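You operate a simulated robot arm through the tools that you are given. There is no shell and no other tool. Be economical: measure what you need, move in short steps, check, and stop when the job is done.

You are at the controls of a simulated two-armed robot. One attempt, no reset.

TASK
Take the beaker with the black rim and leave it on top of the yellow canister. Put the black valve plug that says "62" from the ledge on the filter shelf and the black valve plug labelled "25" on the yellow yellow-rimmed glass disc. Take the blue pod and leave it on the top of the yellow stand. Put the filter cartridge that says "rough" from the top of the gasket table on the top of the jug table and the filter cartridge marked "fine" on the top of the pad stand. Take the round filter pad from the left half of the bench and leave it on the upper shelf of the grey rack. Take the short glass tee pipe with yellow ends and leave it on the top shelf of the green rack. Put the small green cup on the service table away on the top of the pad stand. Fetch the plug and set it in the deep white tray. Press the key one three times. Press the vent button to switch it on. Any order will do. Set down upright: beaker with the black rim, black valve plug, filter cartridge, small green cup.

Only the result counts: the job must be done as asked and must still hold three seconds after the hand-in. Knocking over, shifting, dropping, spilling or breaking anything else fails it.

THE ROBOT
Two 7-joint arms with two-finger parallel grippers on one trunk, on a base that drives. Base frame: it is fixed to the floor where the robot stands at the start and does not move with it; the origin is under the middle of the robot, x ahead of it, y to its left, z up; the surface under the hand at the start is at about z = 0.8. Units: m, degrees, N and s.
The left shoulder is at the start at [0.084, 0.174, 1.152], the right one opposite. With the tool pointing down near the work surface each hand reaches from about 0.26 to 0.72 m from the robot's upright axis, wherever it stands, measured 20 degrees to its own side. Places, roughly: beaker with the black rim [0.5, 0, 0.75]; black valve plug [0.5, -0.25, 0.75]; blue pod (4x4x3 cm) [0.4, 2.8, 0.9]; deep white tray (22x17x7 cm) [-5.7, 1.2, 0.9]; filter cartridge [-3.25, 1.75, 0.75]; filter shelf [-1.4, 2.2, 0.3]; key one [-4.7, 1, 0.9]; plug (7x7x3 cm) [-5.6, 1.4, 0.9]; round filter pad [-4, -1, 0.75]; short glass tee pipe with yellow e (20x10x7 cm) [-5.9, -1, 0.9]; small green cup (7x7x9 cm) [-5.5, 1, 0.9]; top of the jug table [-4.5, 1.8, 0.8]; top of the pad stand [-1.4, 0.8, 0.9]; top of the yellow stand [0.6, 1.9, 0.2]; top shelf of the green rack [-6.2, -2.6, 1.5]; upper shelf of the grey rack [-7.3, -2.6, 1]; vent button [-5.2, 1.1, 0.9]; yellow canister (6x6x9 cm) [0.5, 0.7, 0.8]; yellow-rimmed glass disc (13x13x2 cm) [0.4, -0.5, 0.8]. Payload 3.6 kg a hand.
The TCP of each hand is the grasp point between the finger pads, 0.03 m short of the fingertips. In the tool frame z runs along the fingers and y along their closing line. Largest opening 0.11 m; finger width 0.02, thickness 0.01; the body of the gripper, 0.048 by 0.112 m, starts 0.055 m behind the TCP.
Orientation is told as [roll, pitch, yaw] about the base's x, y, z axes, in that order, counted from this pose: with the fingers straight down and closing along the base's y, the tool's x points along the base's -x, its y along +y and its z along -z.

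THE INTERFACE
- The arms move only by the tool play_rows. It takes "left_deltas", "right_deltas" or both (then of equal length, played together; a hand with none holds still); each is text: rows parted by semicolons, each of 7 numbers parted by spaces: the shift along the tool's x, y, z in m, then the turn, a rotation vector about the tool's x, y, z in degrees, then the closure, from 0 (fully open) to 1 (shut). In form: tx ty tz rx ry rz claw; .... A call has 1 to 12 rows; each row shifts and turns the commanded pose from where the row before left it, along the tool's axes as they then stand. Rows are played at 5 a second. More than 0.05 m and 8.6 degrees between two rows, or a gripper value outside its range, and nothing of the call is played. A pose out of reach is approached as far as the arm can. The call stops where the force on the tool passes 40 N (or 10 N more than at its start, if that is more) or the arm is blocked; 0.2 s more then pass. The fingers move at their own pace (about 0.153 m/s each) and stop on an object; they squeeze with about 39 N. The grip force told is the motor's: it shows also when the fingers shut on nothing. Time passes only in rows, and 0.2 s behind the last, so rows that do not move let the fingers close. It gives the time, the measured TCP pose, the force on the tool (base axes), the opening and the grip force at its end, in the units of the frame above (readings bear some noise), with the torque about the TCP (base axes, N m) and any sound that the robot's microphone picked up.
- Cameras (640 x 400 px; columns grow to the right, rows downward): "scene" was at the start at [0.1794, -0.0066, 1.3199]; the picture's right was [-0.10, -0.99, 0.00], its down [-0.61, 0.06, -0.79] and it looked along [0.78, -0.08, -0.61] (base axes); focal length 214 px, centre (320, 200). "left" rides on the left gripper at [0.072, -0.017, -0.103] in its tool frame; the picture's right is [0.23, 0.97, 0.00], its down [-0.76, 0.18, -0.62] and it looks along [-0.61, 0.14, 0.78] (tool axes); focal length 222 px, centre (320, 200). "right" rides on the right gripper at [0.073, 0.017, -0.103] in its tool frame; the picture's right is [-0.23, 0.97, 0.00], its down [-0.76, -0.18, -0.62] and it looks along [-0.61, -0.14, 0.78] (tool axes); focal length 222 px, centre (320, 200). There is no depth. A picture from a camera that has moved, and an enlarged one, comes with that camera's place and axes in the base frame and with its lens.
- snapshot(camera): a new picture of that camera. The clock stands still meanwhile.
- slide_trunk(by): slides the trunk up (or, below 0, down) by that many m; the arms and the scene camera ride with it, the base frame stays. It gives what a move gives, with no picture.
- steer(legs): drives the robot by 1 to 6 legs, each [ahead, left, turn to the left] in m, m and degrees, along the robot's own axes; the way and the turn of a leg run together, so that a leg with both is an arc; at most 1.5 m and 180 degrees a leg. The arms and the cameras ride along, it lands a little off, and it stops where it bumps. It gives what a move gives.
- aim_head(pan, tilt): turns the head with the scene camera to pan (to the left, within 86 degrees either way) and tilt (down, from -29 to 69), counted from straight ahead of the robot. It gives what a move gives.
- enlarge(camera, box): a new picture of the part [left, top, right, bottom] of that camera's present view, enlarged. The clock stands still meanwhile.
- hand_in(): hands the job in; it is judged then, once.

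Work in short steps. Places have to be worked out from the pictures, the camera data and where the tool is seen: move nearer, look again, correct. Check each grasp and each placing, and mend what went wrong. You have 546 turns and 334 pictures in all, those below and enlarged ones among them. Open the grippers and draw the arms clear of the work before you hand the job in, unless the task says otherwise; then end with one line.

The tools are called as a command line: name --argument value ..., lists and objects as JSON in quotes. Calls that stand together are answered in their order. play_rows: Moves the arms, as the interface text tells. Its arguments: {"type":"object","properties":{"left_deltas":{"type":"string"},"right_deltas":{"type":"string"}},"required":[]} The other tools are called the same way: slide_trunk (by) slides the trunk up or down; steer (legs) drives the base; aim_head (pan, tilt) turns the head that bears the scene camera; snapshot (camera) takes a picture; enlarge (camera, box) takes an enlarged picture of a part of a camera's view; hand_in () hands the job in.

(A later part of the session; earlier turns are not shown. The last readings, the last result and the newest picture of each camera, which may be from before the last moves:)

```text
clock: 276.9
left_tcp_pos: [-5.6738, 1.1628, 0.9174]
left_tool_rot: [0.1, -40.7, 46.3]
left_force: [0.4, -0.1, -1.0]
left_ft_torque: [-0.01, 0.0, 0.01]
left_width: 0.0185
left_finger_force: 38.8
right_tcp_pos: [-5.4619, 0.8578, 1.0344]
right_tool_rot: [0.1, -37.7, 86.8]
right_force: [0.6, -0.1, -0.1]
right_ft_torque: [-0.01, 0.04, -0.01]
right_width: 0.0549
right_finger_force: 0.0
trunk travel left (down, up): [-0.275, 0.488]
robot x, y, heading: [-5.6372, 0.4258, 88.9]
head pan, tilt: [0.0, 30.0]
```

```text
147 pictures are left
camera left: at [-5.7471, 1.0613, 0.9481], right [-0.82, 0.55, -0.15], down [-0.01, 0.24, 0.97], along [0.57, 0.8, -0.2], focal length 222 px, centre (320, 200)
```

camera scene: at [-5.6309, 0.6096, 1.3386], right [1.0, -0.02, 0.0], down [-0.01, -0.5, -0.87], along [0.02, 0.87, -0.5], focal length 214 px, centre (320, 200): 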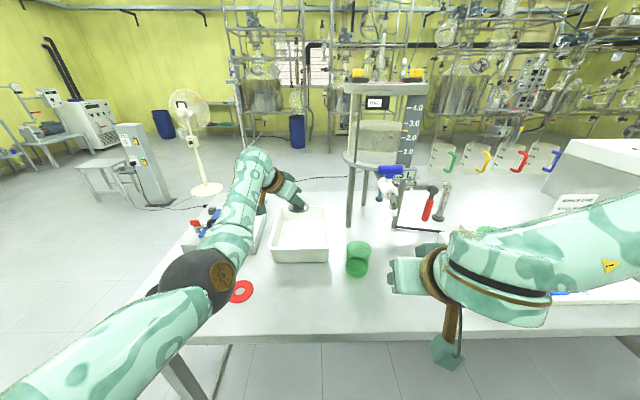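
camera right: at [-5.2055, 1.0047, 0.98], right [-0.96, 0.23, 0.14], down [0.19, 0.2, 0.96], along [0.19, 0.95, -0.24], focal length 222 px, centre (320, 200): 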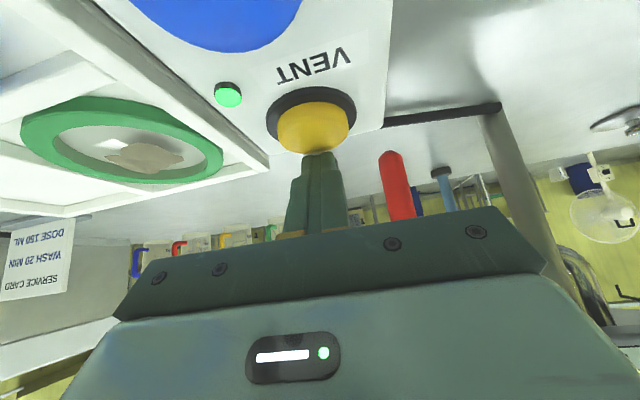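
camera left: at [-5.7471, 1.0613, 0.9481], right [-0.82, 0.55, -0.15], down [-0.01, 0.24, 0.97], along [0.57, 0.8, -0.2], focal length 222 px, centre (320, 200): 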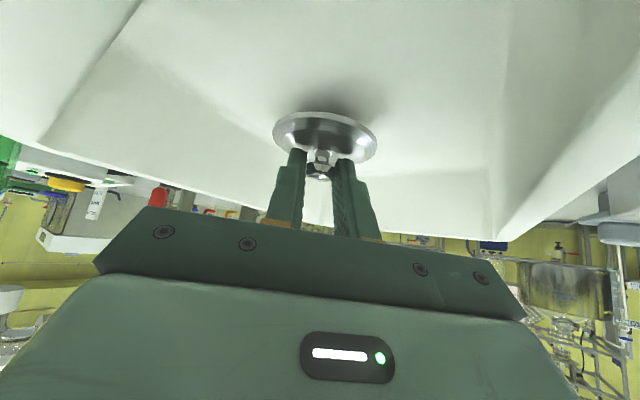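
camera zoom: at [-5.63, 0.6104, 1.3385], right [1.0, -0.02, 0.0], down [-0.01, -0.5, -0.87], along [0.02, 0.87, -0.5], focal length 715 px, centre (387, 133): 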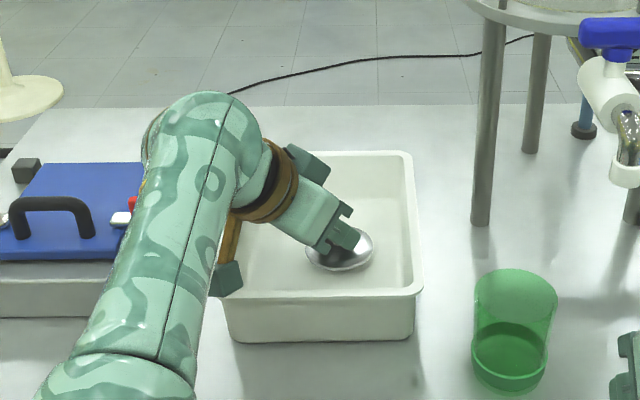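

Inside the tray. Nudge a bit further in and down 1 cm, then release.

play_rows --left_deltas "-0.007 -0.004 0.019 0 0 0 1;0 0 0 0 0 0 1;0 0 0 0 0 0 0.8;0 0 0 0 0 0 0.6;0 0 0 0 0 0 0.4;0 0 0 0 0 0 0.4"

play_rows --left_deltas "-0.01 0 -0.02 0 0 0 0.4;-0.02 0 -0.03 0 0 0 0.4;-0.02 0 -0.03 0 0 0 0.4;-0.02 0 -0.03 0 0 0 0.4;0 0 0 0 0 0 0.4"

enlarge --camera "scene" --box '[230, 160, 410, 300]'

```text
clock: 278.3
left_tcp_pos: [-5.6597, 1.1729, 0.9072]
left_tool_rot: [0.1, -40.9, 46.1]
left_force: [0.6, 2.1, 3.8]
left_ft_torque: [-0.34, 0.26, -0.19]
left_width: 0.0661
left_finger_force: 0.1
right_tcp_pos: [-5.4631, 0.8579, 1.0332]
right_tool_rot: [0.0, -37.6, 86.8]
right_force: [0.4, 0.0, -0.2]
right_ft_torque: [0.0, -0.02, 0.0]
right_width: 0.0552
right_finger_force: 0.1
trunk travel left (down, up): [-0.275, 0.488]
robot x, y, heading: [-5.6322, 0.4309, 88.7]
head pan, tilt: [0.0, 30.0]
```

```text
clock: 279.5
left_tcp_pos: [-5.672, 1.1603, 1.0359]
left_tool_rot: [0.0, -40.7, 46.1]
left_force: [0.4, 1.0, -0.6]
left_ft_torque: [0.01, -0.01, 0.0]
left_width: 0.066
left_finger_force: 0.1
right_tcp_pos: [-5.4627, 0.8589, 1.034]
right_tool_rot: [0.0, -37.6, 86.8]
right_force: [0.2, 0.1, 0.5]
right_ft_torque: [0.04, 0.03, 0.02]
right_width: 0.0552
right_finger_force: 0.1
trunk travel left (down, up): [-0.275, 0.488]
robot x, y, heading: [-5.6307, 0.4278, 88.4]
head pan, tilt: [0.0, 30.0]
```

```text
2.86 times, centred on (320, 230) of scene
camera zoom: at [-5.63, 0.6108, 1.3383], right [1.0, -0.02, 0.0], down [-0.01, -0.5, -0.87], along [0.02, 0.87, -0.5], focal length 613 px, centre (320, 114)
```

zoom: 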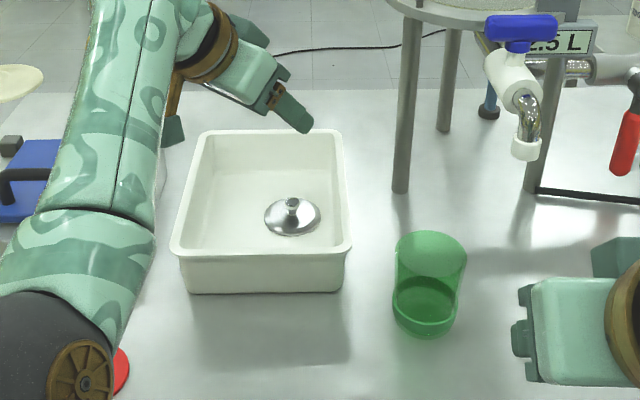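

Plug is in the tray. Next, the green cup at (-5.513, 1.045, top 0.94): left hand, yawed back toward straight ahead; reposition the base so the arm stays extended.

play_rows --left_deltas "0 0 0 -4.9 0 -5.7 0;0 0 0 -4.9 0 -5.7 0;0 0 0 -4.9 0 -5.7 0;0 0 0 -4.9 0 -5.7 0;0 0 0 0 0 0 0"

steer --legs '[[-0.23, -0.13, 0]]'

snapshot --camera "left"

snapshot --camera "scene"

```text
clock: 280.7
left_tcp_pos: [-5.6722, 1.1599, 1.0356]
left_tool_rot: [0.0, -40.8, 76.4]
left_force: [0.2, -0.4, -0.2]
left_ft_torque: [0.01, -0.01, 0.02]
left_width: 0.1099
left_finger_force: 0.0
right_tcp_pos: [-5.4623, 0.8578, 1.0351]
right_tool_rot: [0.0, -37.6, 86.8]
right_force: [-0.4, -1.1, -0.4]
right_ft_torque: [0.0, -0.04, 0.0]
right_width: 0.0549
right_finger_force: 0.0
trunk travel left (down, up): [-0.275, 0.488]
robot x, y, heading: [-5.6335, 0.4277, 88.9]
head pan, tilt: [0.0, 30.0]
```

```text
clock: 282.6
left_tcp_pos: [-5.5464, 0.926, 1.0367]
left_tool_rot: [-0.1, -40.8, 76.4]
left_force: [-0.5, -1.4, 0.3]
left_ft_torque: [-0.01, 0.01, 0.01]
left_width: 0.1098
left_finger_force: 0.0
right_tcp_pos: [-5.3365, 0.6254, 1.0354]
right_tool_rot: [0.0, -37.7, 86.9]
right_force: [0.7, -0.6, 1.2]
right_ft_torque: [0.0, 0.01, 0.0]
right_width: 0.0549
right_finger_force: 0.0
trunk travel left (down, up): [-0.275, 0.488]
robot x, y, heading: [-5.5138, 0.1951, 88.9]
head pan, tilt: [0.0, 30.0]
```

```text
145 pictures are left
camera left: at [-5.5595, 0.8017, 1.0678], right [-0.99, 0.06, -0.15], down [-0.13, 0.21, 0.97], along [0.09, 0.98, -0.2], focal length 222 px, centre (320, 200)
```

left: 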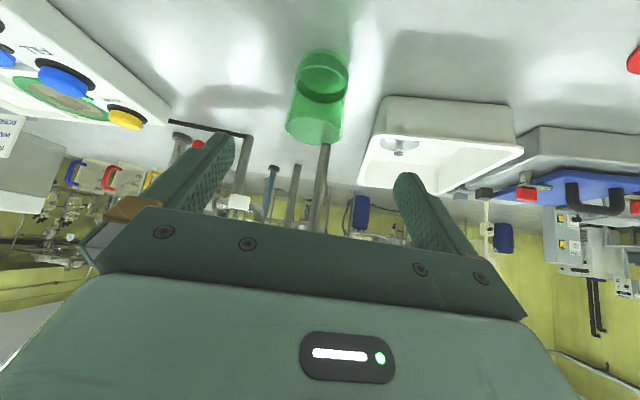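

```text
144 pictures are left
camera scene: at [-5.5037, 0.3766, 1.3386], right [1.0, -0.02, 0.0], down [-0.01, -0.5, -0.87], along [0.02, 0.87, -0.5], focal length 214 px, centre (320, 200)
```

scene: 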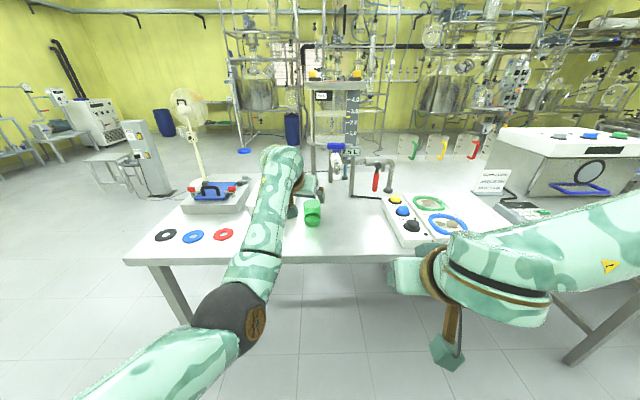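

Cup at (-5.514, 1.048). Approach along the tool axis with open fingers.

play_rows --left_deltas "0 -0.001 0.0435 0 0 0 0;0 -0.001 0.0435 0 0 0 0;0 0 0.0435 0 0 0 0;0 0 0 0 0 0 0"

snapshot --camera "left"

enlarge --camera "scene" --box '[240, 140, 400, 260]'

```text
clock: 283.6
left_tcp_pos: [-5.5496, 0.9776, 0.959]
left_tool_rot: [0.1, -40.8, 76.4]
left_force: [1.1, -0.2, 0.0]
left_ft_torque: [0.02, -0.02, 0.01]
left_width: 0.11
left_finger_force: 0.1
left hand out of reach, approached as far as the arm can: row 2, 3
right_tcp_pos: [-5.3365, 0.625, 1.0342]
right_tool_rot: [0.0, -37.6, 86.9]
right_force: [0.1, -1.0, -0.2]
right_ft_torque: [0.0, 0.01, -0.03]
right_width: 0.055
right_finger_force: 0.0
trunk travel left (down, up): [-0.275, 0.488]
robot x, y, heading: [-5.5106, 0.1941, 88.8]
head pan, tilt: [0.0, 30.0]
```

```text
143 pictures are left
camera left: at [-5.5624, 0.854, 0.9901], right [-0.99, 0.06, -0.15], down [-0.13, 0.21, 0.97], along [0.09, 0.98, -0.2], focal length 222 px, centre (320, 200)
```

left: 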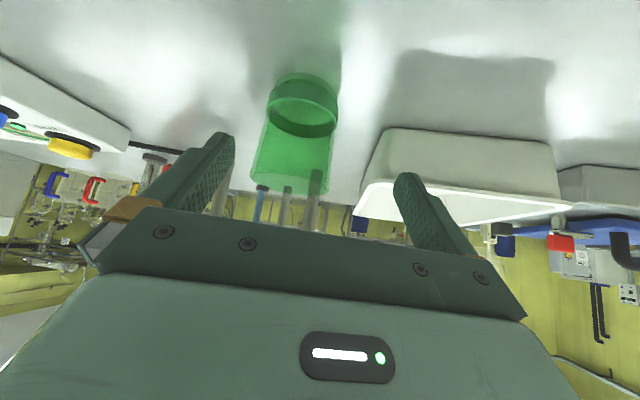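

```text
3.33 times, centred on (320, 200) of scene
camera zoom: at [-5.5043, 0.3775, 1.3384], right [1.0, -0.02, 0.0], down [-0.01, -0.5, -0.87], along [0.02, 0.87, -0.5], focal length 715 px, centre (320, 200)
```

zoom: 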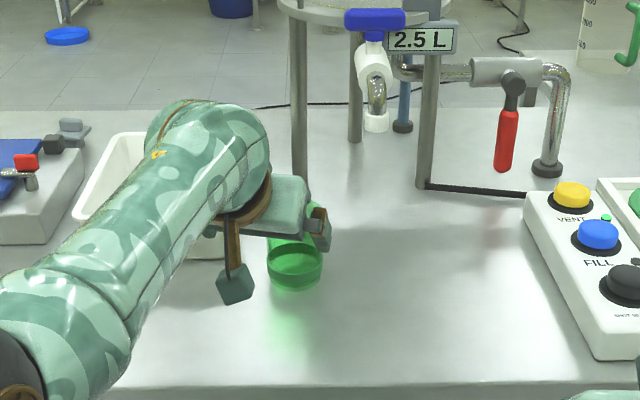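

Shift right 3.5 cm first, then ahead 6 cm.

steer --legs '[[-0.02, -0.036, 0]]'

steer --legs '[[0.07, 0, 0]]'

snapshot --camera "left"

```text
clock: 284.5
left_tcp_pos: [-5.5114, 0.9553, 0.9592]
left_tool_rot: [0.1, -40.8, 76.3]
left_force: [0.7, -0.7, -0.7]
left_ft_torque: [-0.02, 0.04, 0.04]
left_width: 0.11
left_finger_force: 0.1
right_tcp_pos: [-5.2998, 0.6045, 1.0351]
right_tool_rot: [0.0, -37.7, 86.8]
right_force: [0.8, -0.9, 0.2]
right_ft_torque: [0.01, 0.02, 0.04]
right_width: 0.0551
right_finger_force: 0.1
trunk travel left (down, up): [-0.275, 0.488]
robot x, y, heading: [-5.4727, 0.1773, 88.7]
head pan, tilt: [0.0, 30.0]
```

```text
clock: 285.5
left_tcp_pos: [-5.5115, 1.0292, 0.958]
left_tool_rot: [0.0, -40.7, 76.4]
left_force: [-0.3, 0.4, -0.1]
left_ft_torque: [0.04, 0.01, -0.01]
left_width: 0.1097
left_finger_force: 0.1
right_tcp_pos: [-5.2993, 0.6763, 1.0334]
right_tool_rot: [0.0, -37.4, 86.9]
right_force: [0.4, 0.7, -0.4]
right_ft_torque: [-0.05, 0.02, 0.0]
right_width: 0.055
right_finger_force: 0.1
trunk travel left (down, up): [-0.275, 0.488]
robot x, y, heading: [-5.4702, 0.2405, 88.8]
head pan, tilt: [0.0, 30.0]
```

```text
141 pictures are left
camera left: at [-5.5243, 0.9048, 0.9889], right [-0.99, 0.06, -0.15], down [-0.13, 0.21, 0.97], along [0.09, 0.98, -0.2], focal length 222 px, centre (320, 200)
```

left: 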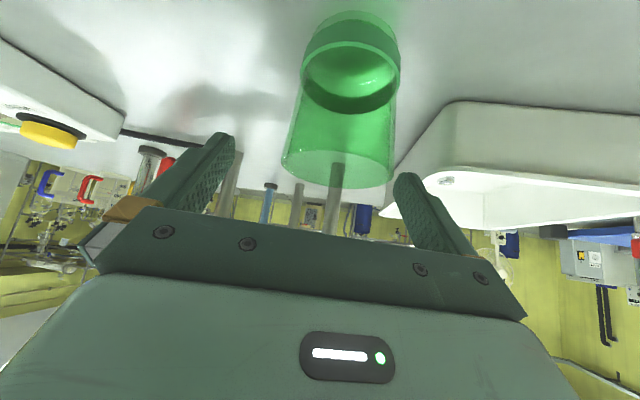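

Shift 1 cm left and lower straight down 5 cm, then close.

play_rows --left_deltas "0.0115 0.005 0.0134 0 0 0 0;0.0115 0.003 0.0134 0 0 0 0;0.0115 0 0.0134 0 0 0 0;0 0 0 0 0 0 0"

snapshot --camera "left"

enlarge --camera "scene" --box '[240, 150, 400, 280]'

```text
clock: 286.5
left_tcp_pos: [-5.5252, 1.0232, 0.9076]
left_tool_rot: [0.0, -40.8, 76.3]
left_force: [0.4, 0.2, -0.6]
left_ft_torque: [0.02, 0.05, -0.02]
left_width: 0.11
left_finger_force: 0.0
left hand out of reach, approached as far as the arm can: row 2
right_tcp_pos: [-5.3002, 0.6748, 1.0342]
right_tool_rot: [0.0, -37.5, 86.8]
right_force: [0.7, -0.3, 0.5]
right_ft_torque: [0.02, 0.01, -0.07]
right_width: 0.055
right_finger_force: 0.0
trunk travel left (down, up): [-0.275, 0.488]
robot x, y, heading: [-5.4689, 0.2469, 88.7]
head pan, tilt: [0.0, 30.0]
```

```text
140 pictures are left
camera left: at [-5.5384, 0.9003, 0.9381], right [-0.99, 0.06, -0.15], down [-0.13, 0.21, 0.97], along [0.09, 0.98, -0.2], focal length 222 px, centre (320, 200)
```

left: 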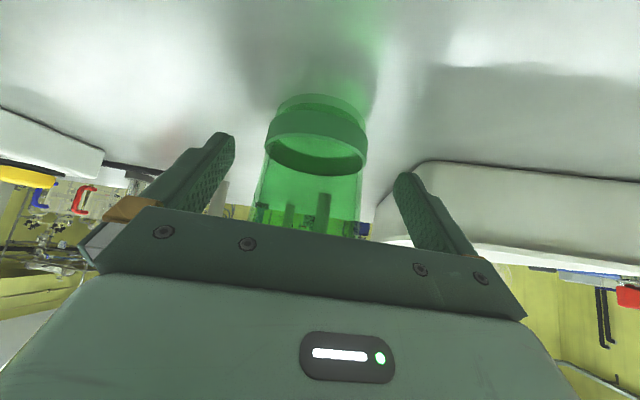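

```text
3.08 times, centred on (320, 215) of scene
camera zoom: at [-5.4668, 0.4272, 1.3384], right [1.0, -0.02, 0.0], down [-0.01, -0.5, -0.87], along [0.02, 0.87, -0.5], focal length 660 px, centre (320, 154)
```

zoom: 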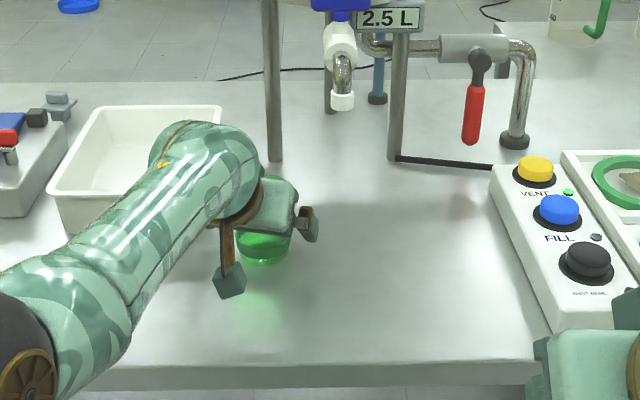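

Need 2 cm more ahead before closing.

steer --legs '[[0.022, 0, 0]]'

snapshot --camera "left"

```text
clock: 287.3
left_tcp_pos: [-5.5241, 1.0474, 0.905]
left_tool_rot: [0.0, -40.6, 76.4]
left_force: [-0.7, 0.8, -0.1]
left_ft_torque: [0.02, 0.0, 0.01]
left_width: 0.1101
left_finger_force: 0.1
right_tcp_pos: [-5.2983, 0.6973, 1.0331]
right_tool_rot: [0.1, -37.6, 86.9]
right_force: [0.2, 0.8, -0.1]
right_ft_torque: [-0.02, 0.0, -0.01]
right_width: 0.0546
right_finger_force: 0.1
trunk travel left (down, up): [-0.275, 0.488]
robot x, y, heading: [-5.4681, 0.2674, 88.6]
head pan, tilt: [0.0, 30.0]
```

```text
138 pictures are left
camera left: at [-5.5376, 0.9236, 0.9368], right [-0.99, 0.06, -0.15], down [-0.13, 0.21, 0.97], along [0.09, 0.98, -0.2], focal length 222 px, centre (320, 200)
```

left: 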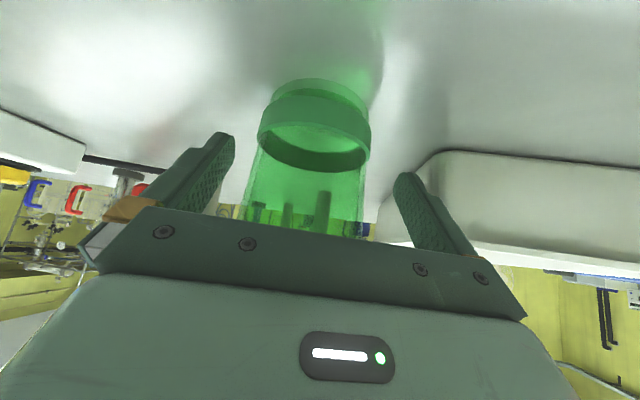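

Close on the cup.

play_rows --left_deltas "0 0 0 0 0 0 0.2;0 0 0 0 0 0 0.3;0 0 0 0 0 0 0.5;0 0 0 0 0 0 1;0 0 0 0 0 0 1"

snapshot --camera "left"

```text
clock: 288.5
left_tcp_pos: [-5.5273, 1.0467, 0.9061]
left_tool_rot: [0.1, -40.7, 76.3]
left_force: [0.0, 0.7, 0.1]
left_ft_torque: [-0.01, 0.01, -0.01]
left_width: 0.0609
left_finger_force: 39.2
right_tcp_pos: [-5.2987, 0.6976, 1.0335]
right_tool_rot: [0.0, -37.6, 86.8]
right_force: [0.6, 0.4, -0.4]
right_ft_torque: [0.03, -0.01, -0.07]
right_width: 0.0547
right_finger_force: 0.0
trunk travel left (down, up): [-0.275, 0.488]
robot x, y, heading: [-5.4712, 0.2668, 88.6]
head pan, tilt: [0.0, 30.0]
```

```text
137 pictures are left
camera left: at [-5.5377, 0.9224, 0.9379], right [-0.99, 0.06, -0.15], down [-0.13, 0.21, 0.97], along [0.09, 0.98, -0.2], focal length 222 px, centre (320, 200)
```

left: 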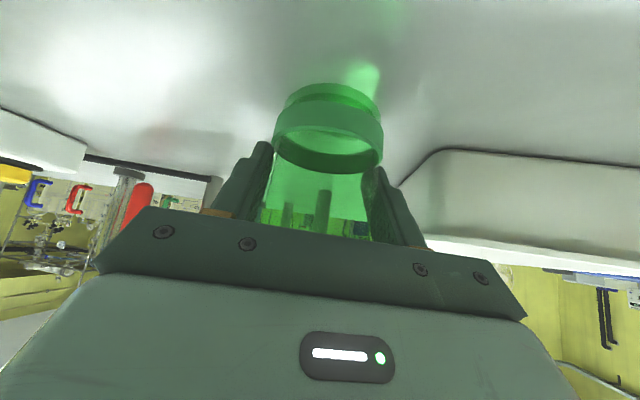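

Cup gripped. Lift and back away.

play_rows --left_deltas "-0.02 0 -0.025 0 0 0 1;-0.02 0 -0.025 0 0 0 1;-0.02 0 -0.025 0 0 0 1;-0.02 0 -0.025 0 0 0 1;0 0 0 0 0 0 1"

steer --legs '[[-0.4, 0, 0]]'

snapshot --camera "left"

aim_head --pan 60 --tilt 25

snapshot --camera "scene"

```text
clock: 289.7
left_tcp_pos: [-5.5223, 1.053, 1.0344]
left_tool_rot: [-0.1, -40.6, 76.4]
left_force: [-0.4, -1.0, -1.1]
left_ft_torque: [0.01, 0.01, 0.02]
left_width: 0.0605
left_finger_force: 39.1
left hand out of reach, approached as far as the arm can: row 1, 2, 3
right_tcp_pos: [-5.2993, 0.6979, 1.0338]
right_tool_rot: [0.1, -37.6, 86.8]
right_force: [-0.1, 0.5, 0.0]
right_ft_torque: [0.01, 0.02, -0.04]
right_width: 0.0552
right_finger_force: 0.1
trunk travel left (down, up): [-0.275, 0.488]
robot x, y, heading: [-5.4724, 0.2659, 88.7]
head pan, tilt: [0.0, 30.0]
```

```text
clock: 292.2
left_tcp_pos: [-5.5343, 0.652, 1.0349]
left_tool_rot: [-0.1, -40.6, 76.6]
left_force: [-0.6, 1.2, 0.2]
left_ft_torque: [0.03, 0.0, 0.05]
left_width: 0.0605
left_finger_force: 39.3
right_tcp_pos: [-5.3085, 0.2971, 1.0346]
right_tool_rot: [0.0, -37.6, 87.1]
right_force: [0.2, -0.5, 0.0]
right_ft_torque: [0.0, 0.04, -0.01]
right_width: 0.0549
right_finger_force: 0.1
trunk travel left (down, up): [-0.275, 0.488]
robot x, y, heading: [-5.4829, -0.1341, 88.9]
head pan, tilt: [0.0, 30.0]
```

```text
136 pictures are left
camera left: at [-5.5468, 0.5293, 1.066], right [-0.99, 0.06, -0.15], down [-0.13, 0.21, 0.97], along [0.09, 0.98, -0.2], focal length 222 px, centre (320, 200)
```

left: 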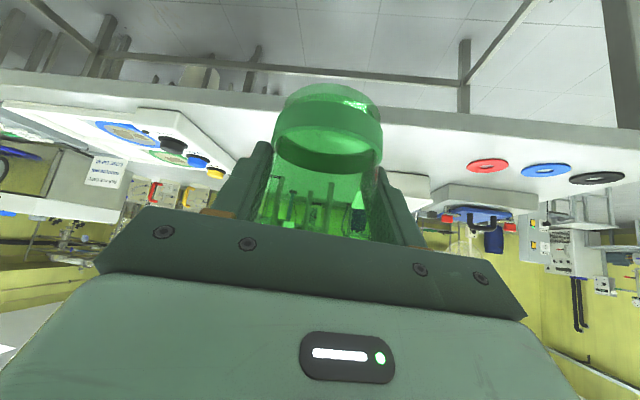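

```text
clock: 293.5
left_tcp_pos: [-5.534, 0.655, 1.0332]
left_tool_rot: [0.0, -40.6, 76.6]
left_force: [-0.1, 0.4, -1.1]
left_ft_torque: [-0.01, 0.02, -0.02]
left_width: 0.0602
left_finger_force: 39.0
right_tcp_pos: [-5.3084, 0.2988, 1.0347]
right_tool_rot: [0.0, -37.6, 87.1]
right_force: [0.0, 1.0, -0.1]
right_ft_torque: [0.0, -0.02, 0.07]
right_width: 0.0547
right_finger_force: 0.0
trunk travel left (down, up): [-0.275, 0.488]
robot x, y, heading: [-5.4805, -0.1312, 89.0]
head pan, tilt: [60.0, 25.0]
```

```text
135 pictures are left
camera scene: at [-5.5558, 0.0071, 1.3464], right [0.52, 0.86, 0.0], down [0.36, -0.22, -0.91], along [-0.78, 0.47, -0.42], focal length 214 px, centre (320, 200)
```

scene: 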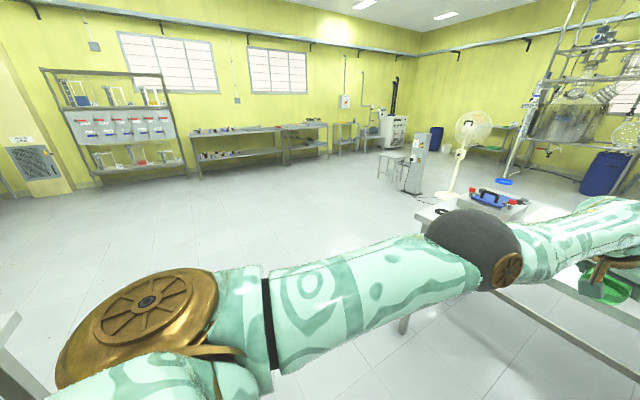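

Open floor to the west. Drive around the service table's west end.

steer --legs '[[0, 0, 90], [1.2, -0.05, 0], [0, 0, -90]]'

aim_head --pan -20 --tilt 25

snapshot --camera "scene"

```text
clock: 307.2
left_tcp_pos: [-6.7308, 0.7276, 1.0336]
left_tool_rot: [-0.1, -40.6, 76.4]
left_force: [0.3, 0.7, 0.0]
left_ft_torque: [0.01, 0.02, 0.02]
left_width: 0.0601
left_finger_force: 38.4
right_tcp_pos: [-6.5061, 0.3727, 1.033]
right_tool_rot: [0.0, -37.7, 86.9]
right_force: [0.5, 0.4, -0.4]
right_ft_torque: [0.01, -0.01, -0.01]
right_width: 0.0549
right_finger_force: 0.0
trunk travel left (down, up): [-0.275, 0.488]
robot x, y, heading: [-6.6809, -0.0583, 89.1]
head pan, tilt: [60.0, 25.0]
```

```text
clock: 308.7
left_tcp_pos: [-6.731, 0.7284, 1.0334]
left_tool_rot: [0.0, -40.6, 76.4]
left_force: [0.1, 0.6, -0.4]
left_ft_torque: [-0.04, 0.02, 0.0]
left_width: 0.0603
left_finger_force: 39.4
right_tcp_pos: [-6.5067, 0.3717, 1.0342]
right_tool_rot: [0.0, -37.6, 86.9]
right_force: [0.1, 0.0, 0.6]
right_ft_torque: [0.0, 0.01, 0.02]
right_width: 0.0551
right_finger_force: 0.0
trunk travel left (down, up): [-0.275, 0.488]
robot x, y, heading: [-6.6819, -0.0622, 88.8]
head pan, tilt: [-20.0, 25.0]
```

```text
134 pictures are left
camera scene: at [-6.6425, 0.1201, 1.3464], right [0.93, -0.36, 0.0], down [-0.15, -0.39, -0.91], along [0.33, 0.84, -0.42], focal length 214 px, centre (320, 200)
```

scene: 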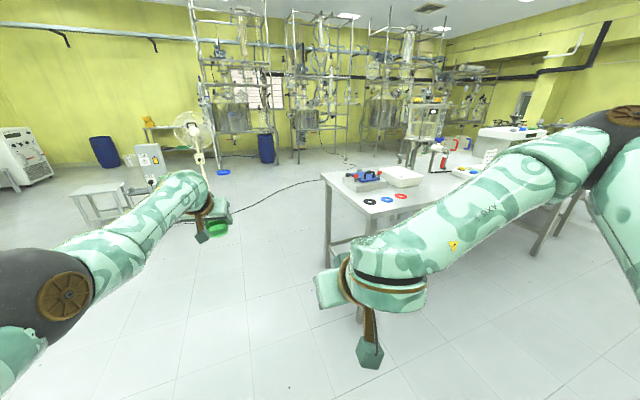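

Corridor north is wide (racks at y≈5). Drive north to y≈2.9, then east to x≈-3.4, then face south.

steer --legs '[[1.5, 0, 0], [1.45, 0, 0], [0, 0, -90], [1.5, 0, 0], [1.5, 0, 0]]'

aim_head --pan -40 --tilt 25

snapshot --camera "scene"

```text
clock: 340.8
left_tcp_pos: [-2.8292, 2.7935, 1.0328]
left_tool_rot: [0.0, -40.6, -15.2]
left_force: [0.8, -0.3, -0.3]
left_ft_torque: [0.04, 0.0, 0.0]
left_width: 0.0602
left_finger_force: 38.7
right_tcp_pos: [-3.1917, 2.5798, 1.033]
right_tool_rot: [-0.1, -37.6, -4.8]
right_force: [0.7, -0.6, 0.2]
right_ft_torque: [0.01, 0.06, 0.02]
right_width: 0.0552
right_finger_force: 0.0
trunk travel left (down, up): [-0.275, 0.488]
robot x, y, heading: [-3.614, 2.7641, -3.0]
head pan, tilt: [-20.0, 25.0]
```

```text
clock: 341.6
left_tcp_pos: [-2.83, 2.7935, 1.0327]
left_tool_rot: [-0.1, -40.7, -15.2]
left_force: [0.6, 0.0, -0.4]
left_ft_torque: [-0.02, 0.01, 0.01]
left_width: 0.0602
left_finger_force: 38.8
right_tcp_pos: [-3.1916, 2.5792, 1.0342]
right_tool_rot: [0.0, -37.6, -4.7]
right_force: [-1.1, 0.5, -0.6]
right_ft_torque: [0.01, -0.02, -0.02]
right_width: 0.055
right_finger_force: 0.0
trunk travel left (down, up): [-0.275, 0.488]
robot x, y, heading: [-3.614, 2.7646, -3.2]
head pan, tilt: [-40.0, 25.0]
```

```text
133 pictures are left
camera scene: at [-3.4591, 2.6997, 1.3464], right [-0.68, -0.73, 0.0], down [-0.31, 0.29, -0.91], along [0.66, -0.62, -0.42], focal length 214 px, centre (320, 200)
```

scene: 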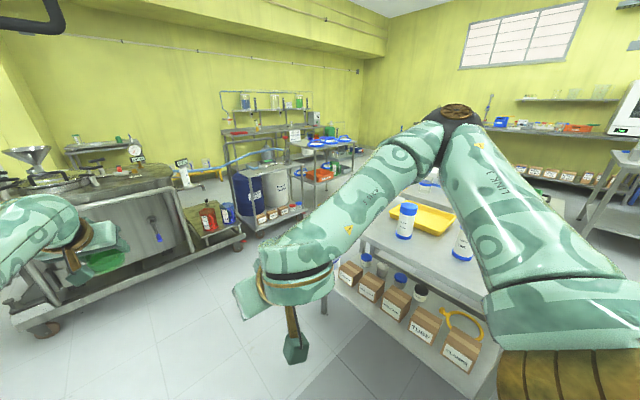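

Cartridges visible. Move north a bit more for clearance, then face south.

steer --legs '[[0.15, 0.45, 0], [0, 0, -87]]'

aim_head --pan 0 --tilt 30

snapshot --camera "scene"

enlarge --camera "scene" --box '[220, 130, 420, 270]'

```text
clock: 348.2
left_tcp_pos: [-3.365, 2.4252, 1.0336]
left_tool_rot: [0.0, -40.6, -101.5]
left_force: [-0.3, 0.2, -0.6]
left_ft_torque: [0.0, 0.0, -0.02]
left_width: 0.0599
left_finger_force: 38.9
right_tcp_pos: [-3.6019, 2.7726, 1.0337]
right_tool_rot: [0.0, -37.6, -91.1]
right_force: [0.4, 0.4, 0.4]
right_ft_torque: [0.01, 0.07, 0.01]
right_width: 0.055
right_finger_force: 0.1
trunk travel left (down, up): [-0.275, 0.488]
robot x, y, heading: [-3.4453, 3.2081, -89.5]
head pan, tilt: [-40.0, 25.0]
```

```text
clock: 349.2
left_tcp_pos: [-3.3648, 2.4238, 1.0342]
left_tool_rot: [0.0, -40.7, -101.6]
left_force: [0.3, 0.2, 0.6]
left_ft_torque: [0.0, -0.01, 0.03]
left_width: 0.0601
left_finger_force: 39.1
right_tcp_pos: [-3.6016, 2.7727, 1.0332]
right_tool_rot: [-0.1, -37.6, -91.2]
right_force: [0.5, 1.1, -0.3]
right_ft_torque: [-0.01, 0.03, -0.03]
right_width: 0.0552
right_finger_force: 0.0
trunk travel left (down, up): [-0.275, 0.488]
robot x, y, heading: [-3.4441, 3.2133, -89.2]
head pan, tilt: [0.0, 30.0]
```

```text
132 pictures are left
camera scene: at [-3.4417, 3.031, 1.3384], right [-1.0, -0.01, 0.0], down [-0.01, 0.5, -0.87], along [0.01, -0.87, -0.5], focal length 214 px, centre (320, 200)
```

scene: 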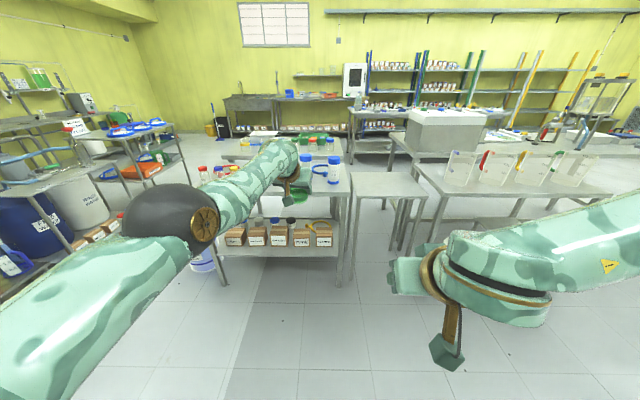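

```text
2.86 times, centred on (320, 200) of scene
camera zoom: at [-3.4417, 3.031, 1.3384], right [-1.0, -0.01, 0.0], down [-0.01, 0.5, -0.87], along [0.01, -0.87, -0.5], focal length 613 px, centre (320, 200)
```

zoom: 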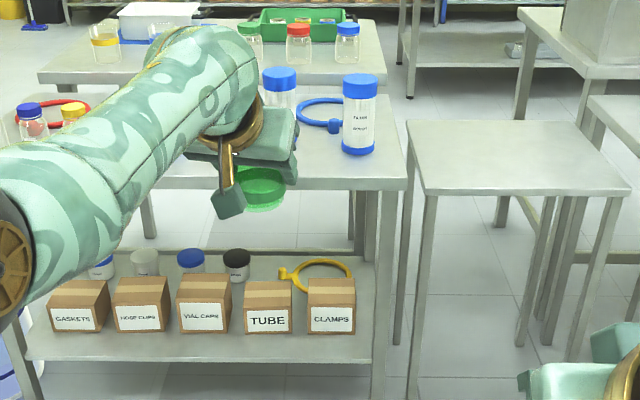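

enlarge --camera "scene" --box '[295, 145, 355, 195]'

enlarge --camera "left" --box '[0, 0, 640, 260]'

enlarge --camera "right" --box '[0, 0, 640, 260]'

```text
8.00 times, centred on (325, 170) of scene
camera zoom: at [-3.4417, 3.031, 1.3384], right [-1.0, -0.01, 0.0], down [-0.01, 0.5, -0.87], along [0.01, -0.87, -0.5], focal length 1716 px, centre (280, 440)
```

zoom: 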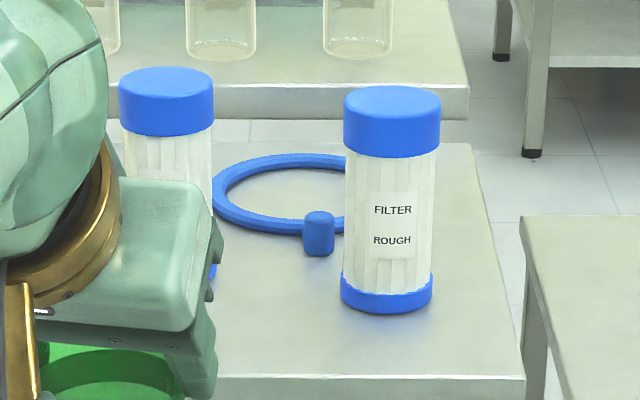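

```text
1.00 times, centred on (320, 130) of left (not enlarged: the box is as wide or as high as the picture)
camera zoom: at [-3.3579, 2.5468, 1.0654], right [0.99, -0.03, -0.15], down [0.14, -0.2, 0.97], along [-0.06, -0.98, -0.2], focal length 222 px, centre (320, 270)
```

zoom: 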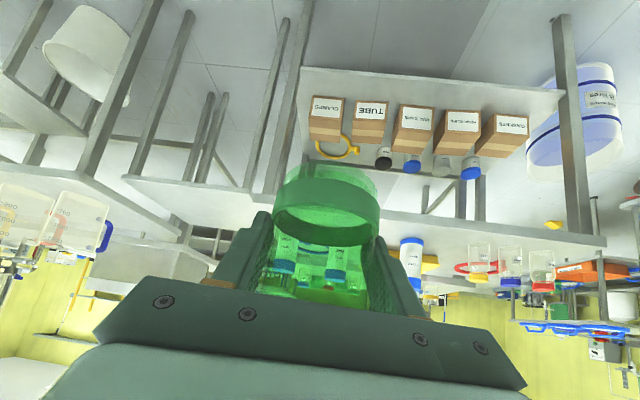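

```text
1.00 times, centred on (320, 130) of right (not enlarged: the box is as wide or as high as the picture)
camera zoom: at [-3.5827, 2.8926, 1.0724], right [0.97, -0.2, 0.14], down [-0.18, -0.22, 0.96], along [-0.16, -0.96, -0.25], focal length 222 px, centre (320, 270)
```

zoom: 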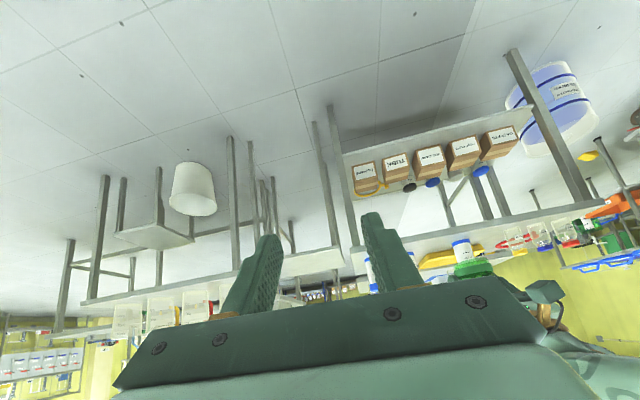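

ROUGH stands at (-3.51, 1.89), base z 0.80, top ≈0.96, ⌀≈7 cm. I raise the trunk so the cup clears everything, then approach.

slide_trunk --by 0.15

steer --legs '[[0.5, 0.09, -1]]'

snapshot --camera "right"

snapshot --camera "scene"

```text
clock: 351.0
left_tcp_pos: [-3.3656, 2.4533, 1.2583]
left_tool_rot: [1.8, -46.4, -102.8]
left_force: [0.8, 0.1, 0.3]
left_ft_torque: [-0.01, 0.02, -0.03]
left_width: 0.0601
left_finger_force: 39.3
right_tcp_pos: [-3.602, 2.7715, 1.1838]
right_tool_rot: [0.1, -37.6, -91.1]
right_force: [0.5, -0.1, -0.1]
right_ft_torque: [-0.03, -0.02, 0.0]
right_width: 0.0548
right_finger_force: 0.2
trunk travel left (down, up): [-0.425, 0.338]
robot x, y, heading: [-3.4441, 3.2097, -89.2]
head pan, tilt: [0.0, 30.0]
```

```text
clock: 354.0
left_tcp_pos: [-3.2915, 1.9539, 1.2597]
left_tool_rot: [1.8, -46.4, -104.0]
left_force: [1.3, -0.5, -1.0]
left_ft_torque: [0.01, 0.0, -0.02]
left_width: 0.0598
left_finger_force: 38.9
right_tcp_pos: [-3.5214, 2.2779, 1.1845]
right_tool_rot: [0.0, -37.6, -92.4]
right_force: [-0.3, -0.4, 0.0]
right_ft_torque: [-0.04, 0.02, 0.01]
right_width: 0.055
right_finger_force: 0.0
trunk travel left (down, up): [-0.425, 0.338]
robot x, y, heading: [-3.357, 2.7046, -90.4]
head pan, tilt: [0.0, 30.0]
```

```text
127 pictures are left
camera right: at [-3.4996, 2.3977, 1.2224], right [0.97, -0.22, 0.14], down [-0.19, -0.22, 0.96], along [-0.18, -0.95, -0.25], focal length 222 px, centre (320, 200)
```

right: 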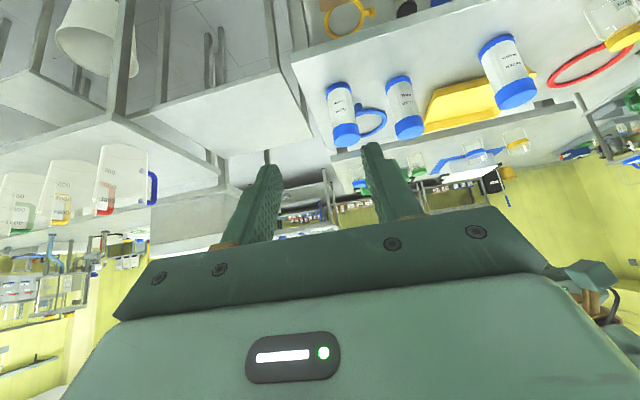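

```text
126 pictures are left
camera scene: at [-3.3549, 2.5847, 1.4906], right [-1.0, 0.01, 0.0], down [0.01, 0.5, -0.87], along [-0.01, -0.87, -0.5], focal length 214 px, centre (320, 200)
```

scene: 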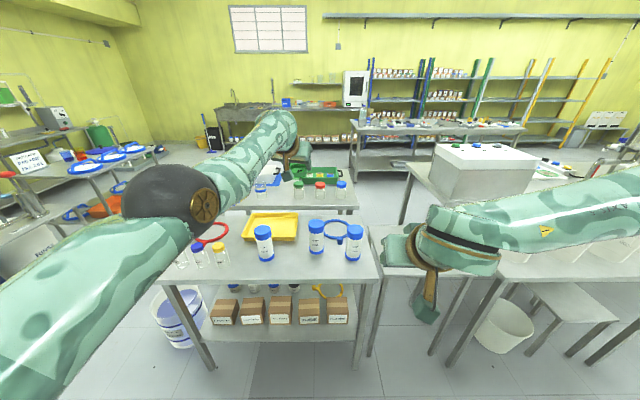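

enlarge --camera "scene" --box '[240, 205, 380, 275]'

```text
4.57 times, centred on (310, 240) of scene
camera zoom: at [-3.3549, 2.5847, 1.4906], right [-1.0, 0.01, 0.0], down [0.01, 0.5, -0.87], along [-0.01, -0.87, -0.5], focal length 980 px, centre (366, 17)
```

zoom: 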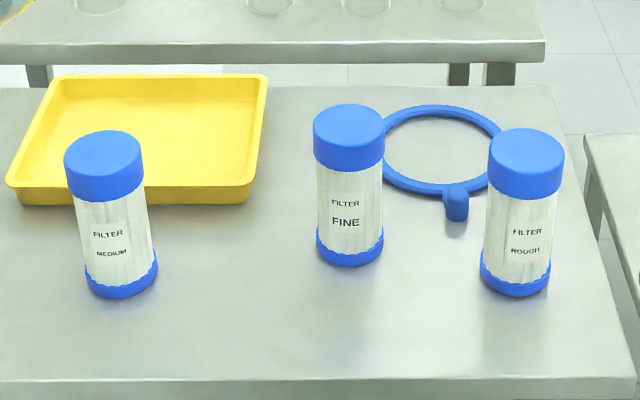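

FINE is the middle one, ROUGH the west one. I turn the right tool vertical to grasp from above.

play_rows --right_deltas "0 0 0 0 7.5 0 0;0 0 0 0 7.5 0 0;0 0 0 0 7.5 0 0;0 0 0 0 7.5 0 0;0 0 0 0 7.5 0 0;0 0 0 0 0 0 0"

steer --legs '[[0.13, 0.0, 0]]'

snapshot --camera "right"

snapshot --camera "scene"

```text
clock: 355.4
left_tcp_pos: [-3.2916, 1.9554, 1.2604]
left_tool_rot: [1.8, -46.6, -104.1]
left_force: [0.1, 0.0, -0.2]
left_ft_torque: [-0.03, -0.03, 0.03]
left_width: 0.0602
left_finger_force: 39.2
right_tcp_pos: [-3.5218, 2.2791, 1.1828]
right_tool_rot: [0.0, -0.1, -92.4]
right_force: [-0.9, 0.3, 0.5]
right_ft_torque: [-0.02, -0.03, 0.01]
right_width: 0.11
right_finger_force: 0.1
trunk travel left (down, up): [-0.425, 0.338]
robot x, y, heading: [-3.3547, 2.7115, -90.6]
head pan, tilt: [0.0, 30.0]
```

```text
clock: 356.6
left_tcp_pos: [-3.2931, 1.8237, 1.2604]
left_tool_rot: [1.9, -46.5, -104.1]
left_force: [0.1, -0.7, -0.2]
left_ft_torque: [0.0, 0.01, 0.0]
left_width: 0.0598
left_finger_force: 39.4
right_tcp_pos: [-3.524, 2.1476, 1.1844]
right_tool_rot: [0.0, -0.2, -92.4]
right_force: [0.5, 0.3, -0.9]
right_ft_torque: [-0.01, 0.0, 0.04]
right_width: 0.1099
right_finger_force: 0.0
trunk travel left (down, up): [-0.425, 0.338]
robot x, y, heading: [-3.3565, 2.5814, -90.6]
head pan, tilt: [0.0, 30.0]
```

```text
124 pictures are left
camera right: at [-3.5026, 2.2189, 1.2878], right [0.96, -0.27, 0.0], down [-0.21, -0.75, 0.62], along [-0.17, -0.6, -0.78], focal length 222 px, centre (320, 200)
```

right: 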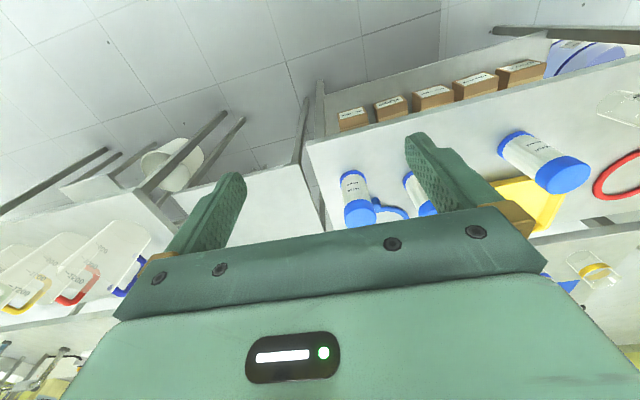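

```text
123 pictures are left
camera scene: at [-3.3562, 2.4538, 1.4906], right [-1.0, 0.01, 0.0], down [0.0, 0.5, -0.87], along [-0.01, -0.87, -0.5], focal length 214 px, centre (320, 200)
```

scene: 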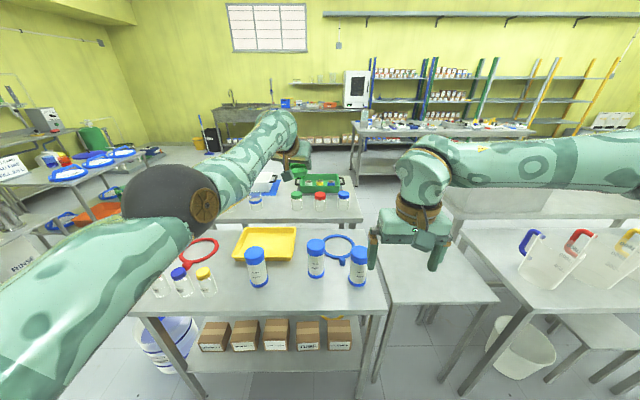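

Move above ROUGH (≈(-3.505, 1.893)).

play_rows --right_deltas "-0.0423 0.005 0.014 0 0 0 0;-0.0423 0.005 0.014 0 0 0 0;-0.0423 0.005 0.014 0 0 0 0;-0.0423 0.005 0.014 0 0 0 0;-0.0423 0.005 0.014 0 0 0 0;-0.0423 0.005 0.014 0 0 0 0;0 0 0 0 0 0 0"

snapshot --camera "right"

snapshot --camera "scene"

```text
clock: 358.2
left_tcp_pos: [-3.2922, 1.8247, 1.2603]
left_tool_rot: [1.9, -46.6, -104.1]
left_force: [0.5, -0.3, 0.1]
left_ft_torque: [-0.02, 0.0, -0.02]
left_width: 0.0603
left_finger_force: 39.4
right_tcp_pos: [-3.5141, 1.9847, 1.1061]
right_tool_rot: [0.0, -0.2, -92.4]
right_force: [0.7, 0.4, -0.7]
right_ft_torque: [0.0, 0.0, 0.03]
right_width: 0.1101
right_finger_force: 0.0
right hand out of reach, approached as far as the arm can: row 4, 5, 6
trunk travel left (down, up): [-0.425, 0.338]
robot x, y, heading: [-3.3541, 2.5831, -90.7]
head pan, tilt: [0.0, 30.0]
```

```text
122 pictures are left
camera right: at [-3.4938, 2.0564, 1.2103], right [0.96, -0.27, 0.0], down [-0.21, -0.75, 0.63], along [-0.17, -0.6, -0.78], focal length 222 px, centre (320, 200)
```

right: 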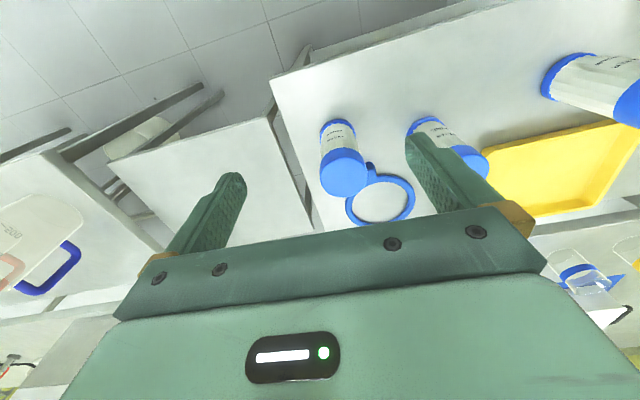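

```text
121 pictures are left
camera scene: at [-3.3563, 2.4547, 1.4907], right [-1.0, 0.01, 0.0], down [0.01, 0.5, -0.87], along [-0.01, -0.87, -0.5], focal length 214 px, centre (320, 200)
```

scene: 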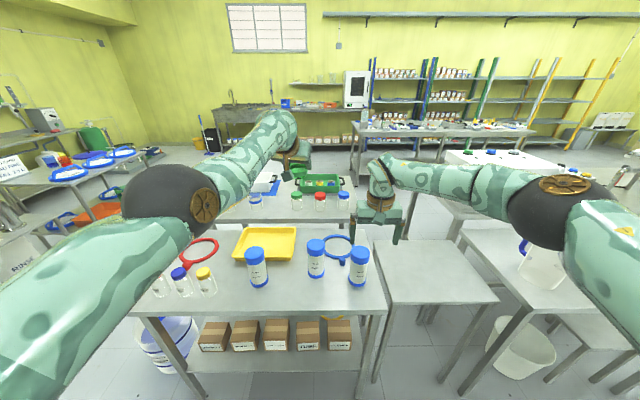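

Drive 9 cm ahead and shift slightly, then check.

steer --legs '[[0.09, 0.008, 0]]'

play_rows --right_deltas "0 0 0.04 0 0 0 0;0 0 0.04 0 0 0 0;0 0 0 0 0 0 0"

snapshot --camera "right"

enlarge --camera "scene" --box '[290, 190, 430, 310]'

```text
clock: 359.4
left_tcp_pos: [-3.2838, 1.7321, 1.2587]
left_tool_rot: [1.8, -46.5, -104.1]
left_force: [0.1, -0.4, -0.8]
left_ft_torque: [0.01, 0.01, -0.01]
left_width: 0.0601
left_finger_force: 39.1
right_tcp_pos: [-3.5063, 1.8934, 1.1062]
right_tool_rot: [0.1, 0.0, -92.3]
right_force: [0.2, -0.2, 0.2]
right_ft_torque: [0.04, -0.03, -0.03]
right_width: 0.11
right_finger_force: 0.0
trunk travel left (down, up): [-0.425, 0.338]
robot x, y, heading: [-3.3512, 2.4905, -90.0]
head pan, tilt: [0.0, 30.0]
```

```text
clock: 360.1
left_tcp_pos: [-3.2843, 1.735, 1.2606]
left_tool_rot: [1.9, -46.7, -103.9]
left_force: [0.5, -0.7, -0.8]
left_ft_torque: [-0.01, 0.0, 0.0]
left_width: 0.06
left_finger_force: 39.0
right_tcp_pos: [-3.5061, 1.8948, 1.0268]
right_tool_rot: [-0.1, -0.2, -92.3]
right_force: [-0.1, 0.2, 0.3]
right_ft_torque: [-0.02, -0.03, -0.02]
right_width: 0.1099
right_finger_force: 0.0
trunk travel left (down, up): [-0.425, 0.338]
robot x, y, heading: [-3.351, 2.4907, -90.5]
head pan, tilt: [0.0, 30.0]
```

```text
120 pictures are left
camera right: at [-3.4854, 1.9665, 1.1305], right [0.96, -0.27, 0.0], down [-0.21, -0.75, 0.63], along [-0.17, -0.6, -0.78], focal length 222 px, centre (320, 200)
```

right: 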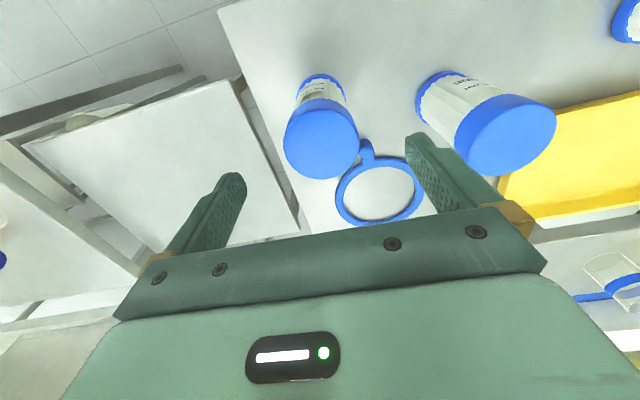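

```text
3.33 times, centred on (360, 250) of scene
camera zoom: at [-3.349, 2.3652, 1.4908], right [-1.0, 0.01, 0.0], down [0.0, 0.5, -0.87], along [-0.01, -0.87, -0.5], focal length 715 px, centre (187, 33)
```

zoom: 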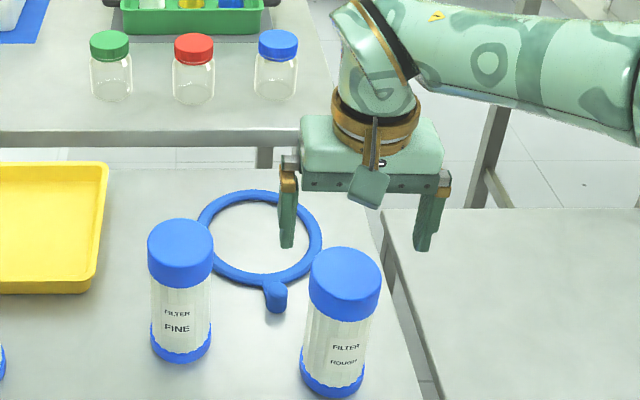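

Perfectly above. Descend to z≈0.935 and close.

play_rows --right_deltas "0 0 0.035 0 0 0 0;0 0 0.035 0 0 0 0;0 0 0.02 0 0 0 0;0 0 0 0 0 0 0;0 0 0 0 0 0 0.3;0 0 0 0 0 0 0.5;0 0 0 0 0 0 1;0 0 0 0 0 0 1"

snapshot --camera "right"

```text
clock: 361.9
left_tcp_pos: [-3.2844, 1.7326, 1.2585]
left_tool_rot: [1.8, -46.5, -103.9]
left_force: [-0.2, 0.8, 0.0]
left_ft_torque: [0.02, -0.01, -0.01]
left_width: 0.0601
left_finger_force: 38.9
right_tcp_pos: [-3.5051, 1.8949, 0.9376]
right_tool_rot: [-0.1, -0.4, -92.4]
right_force: [-0.2, 0.5, 0.8]
right_ft_torque: [-0.05, 0.04, -0.06]
right_width: 0.0665
right_finger_force: 38.5
trunk travel left (down, up): [-0.425, 0.338]
robot x, y, heading: [-3.3479, 2.4898, -90.6]
head pan, tilt: [0.0, 30.0]
```

```text
118 pictures are left
camera right: at [-3.4856, 1.9665, 1.0405], right [0.96, -0.27, 0.0], down [-0.21, -0.75, 0.63], along [-0.17, -0.61, -0.78], focal length 222 px, centre (320, 200)
```

right: 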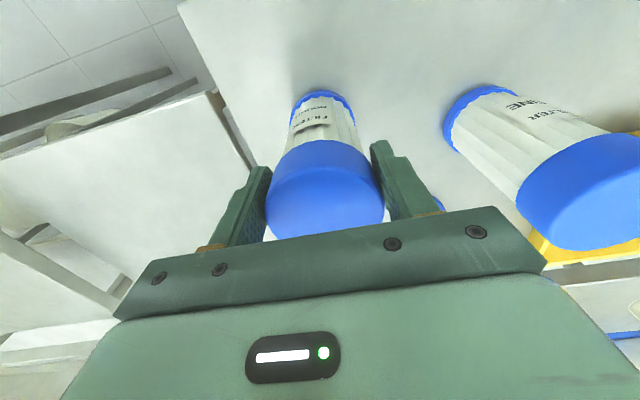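

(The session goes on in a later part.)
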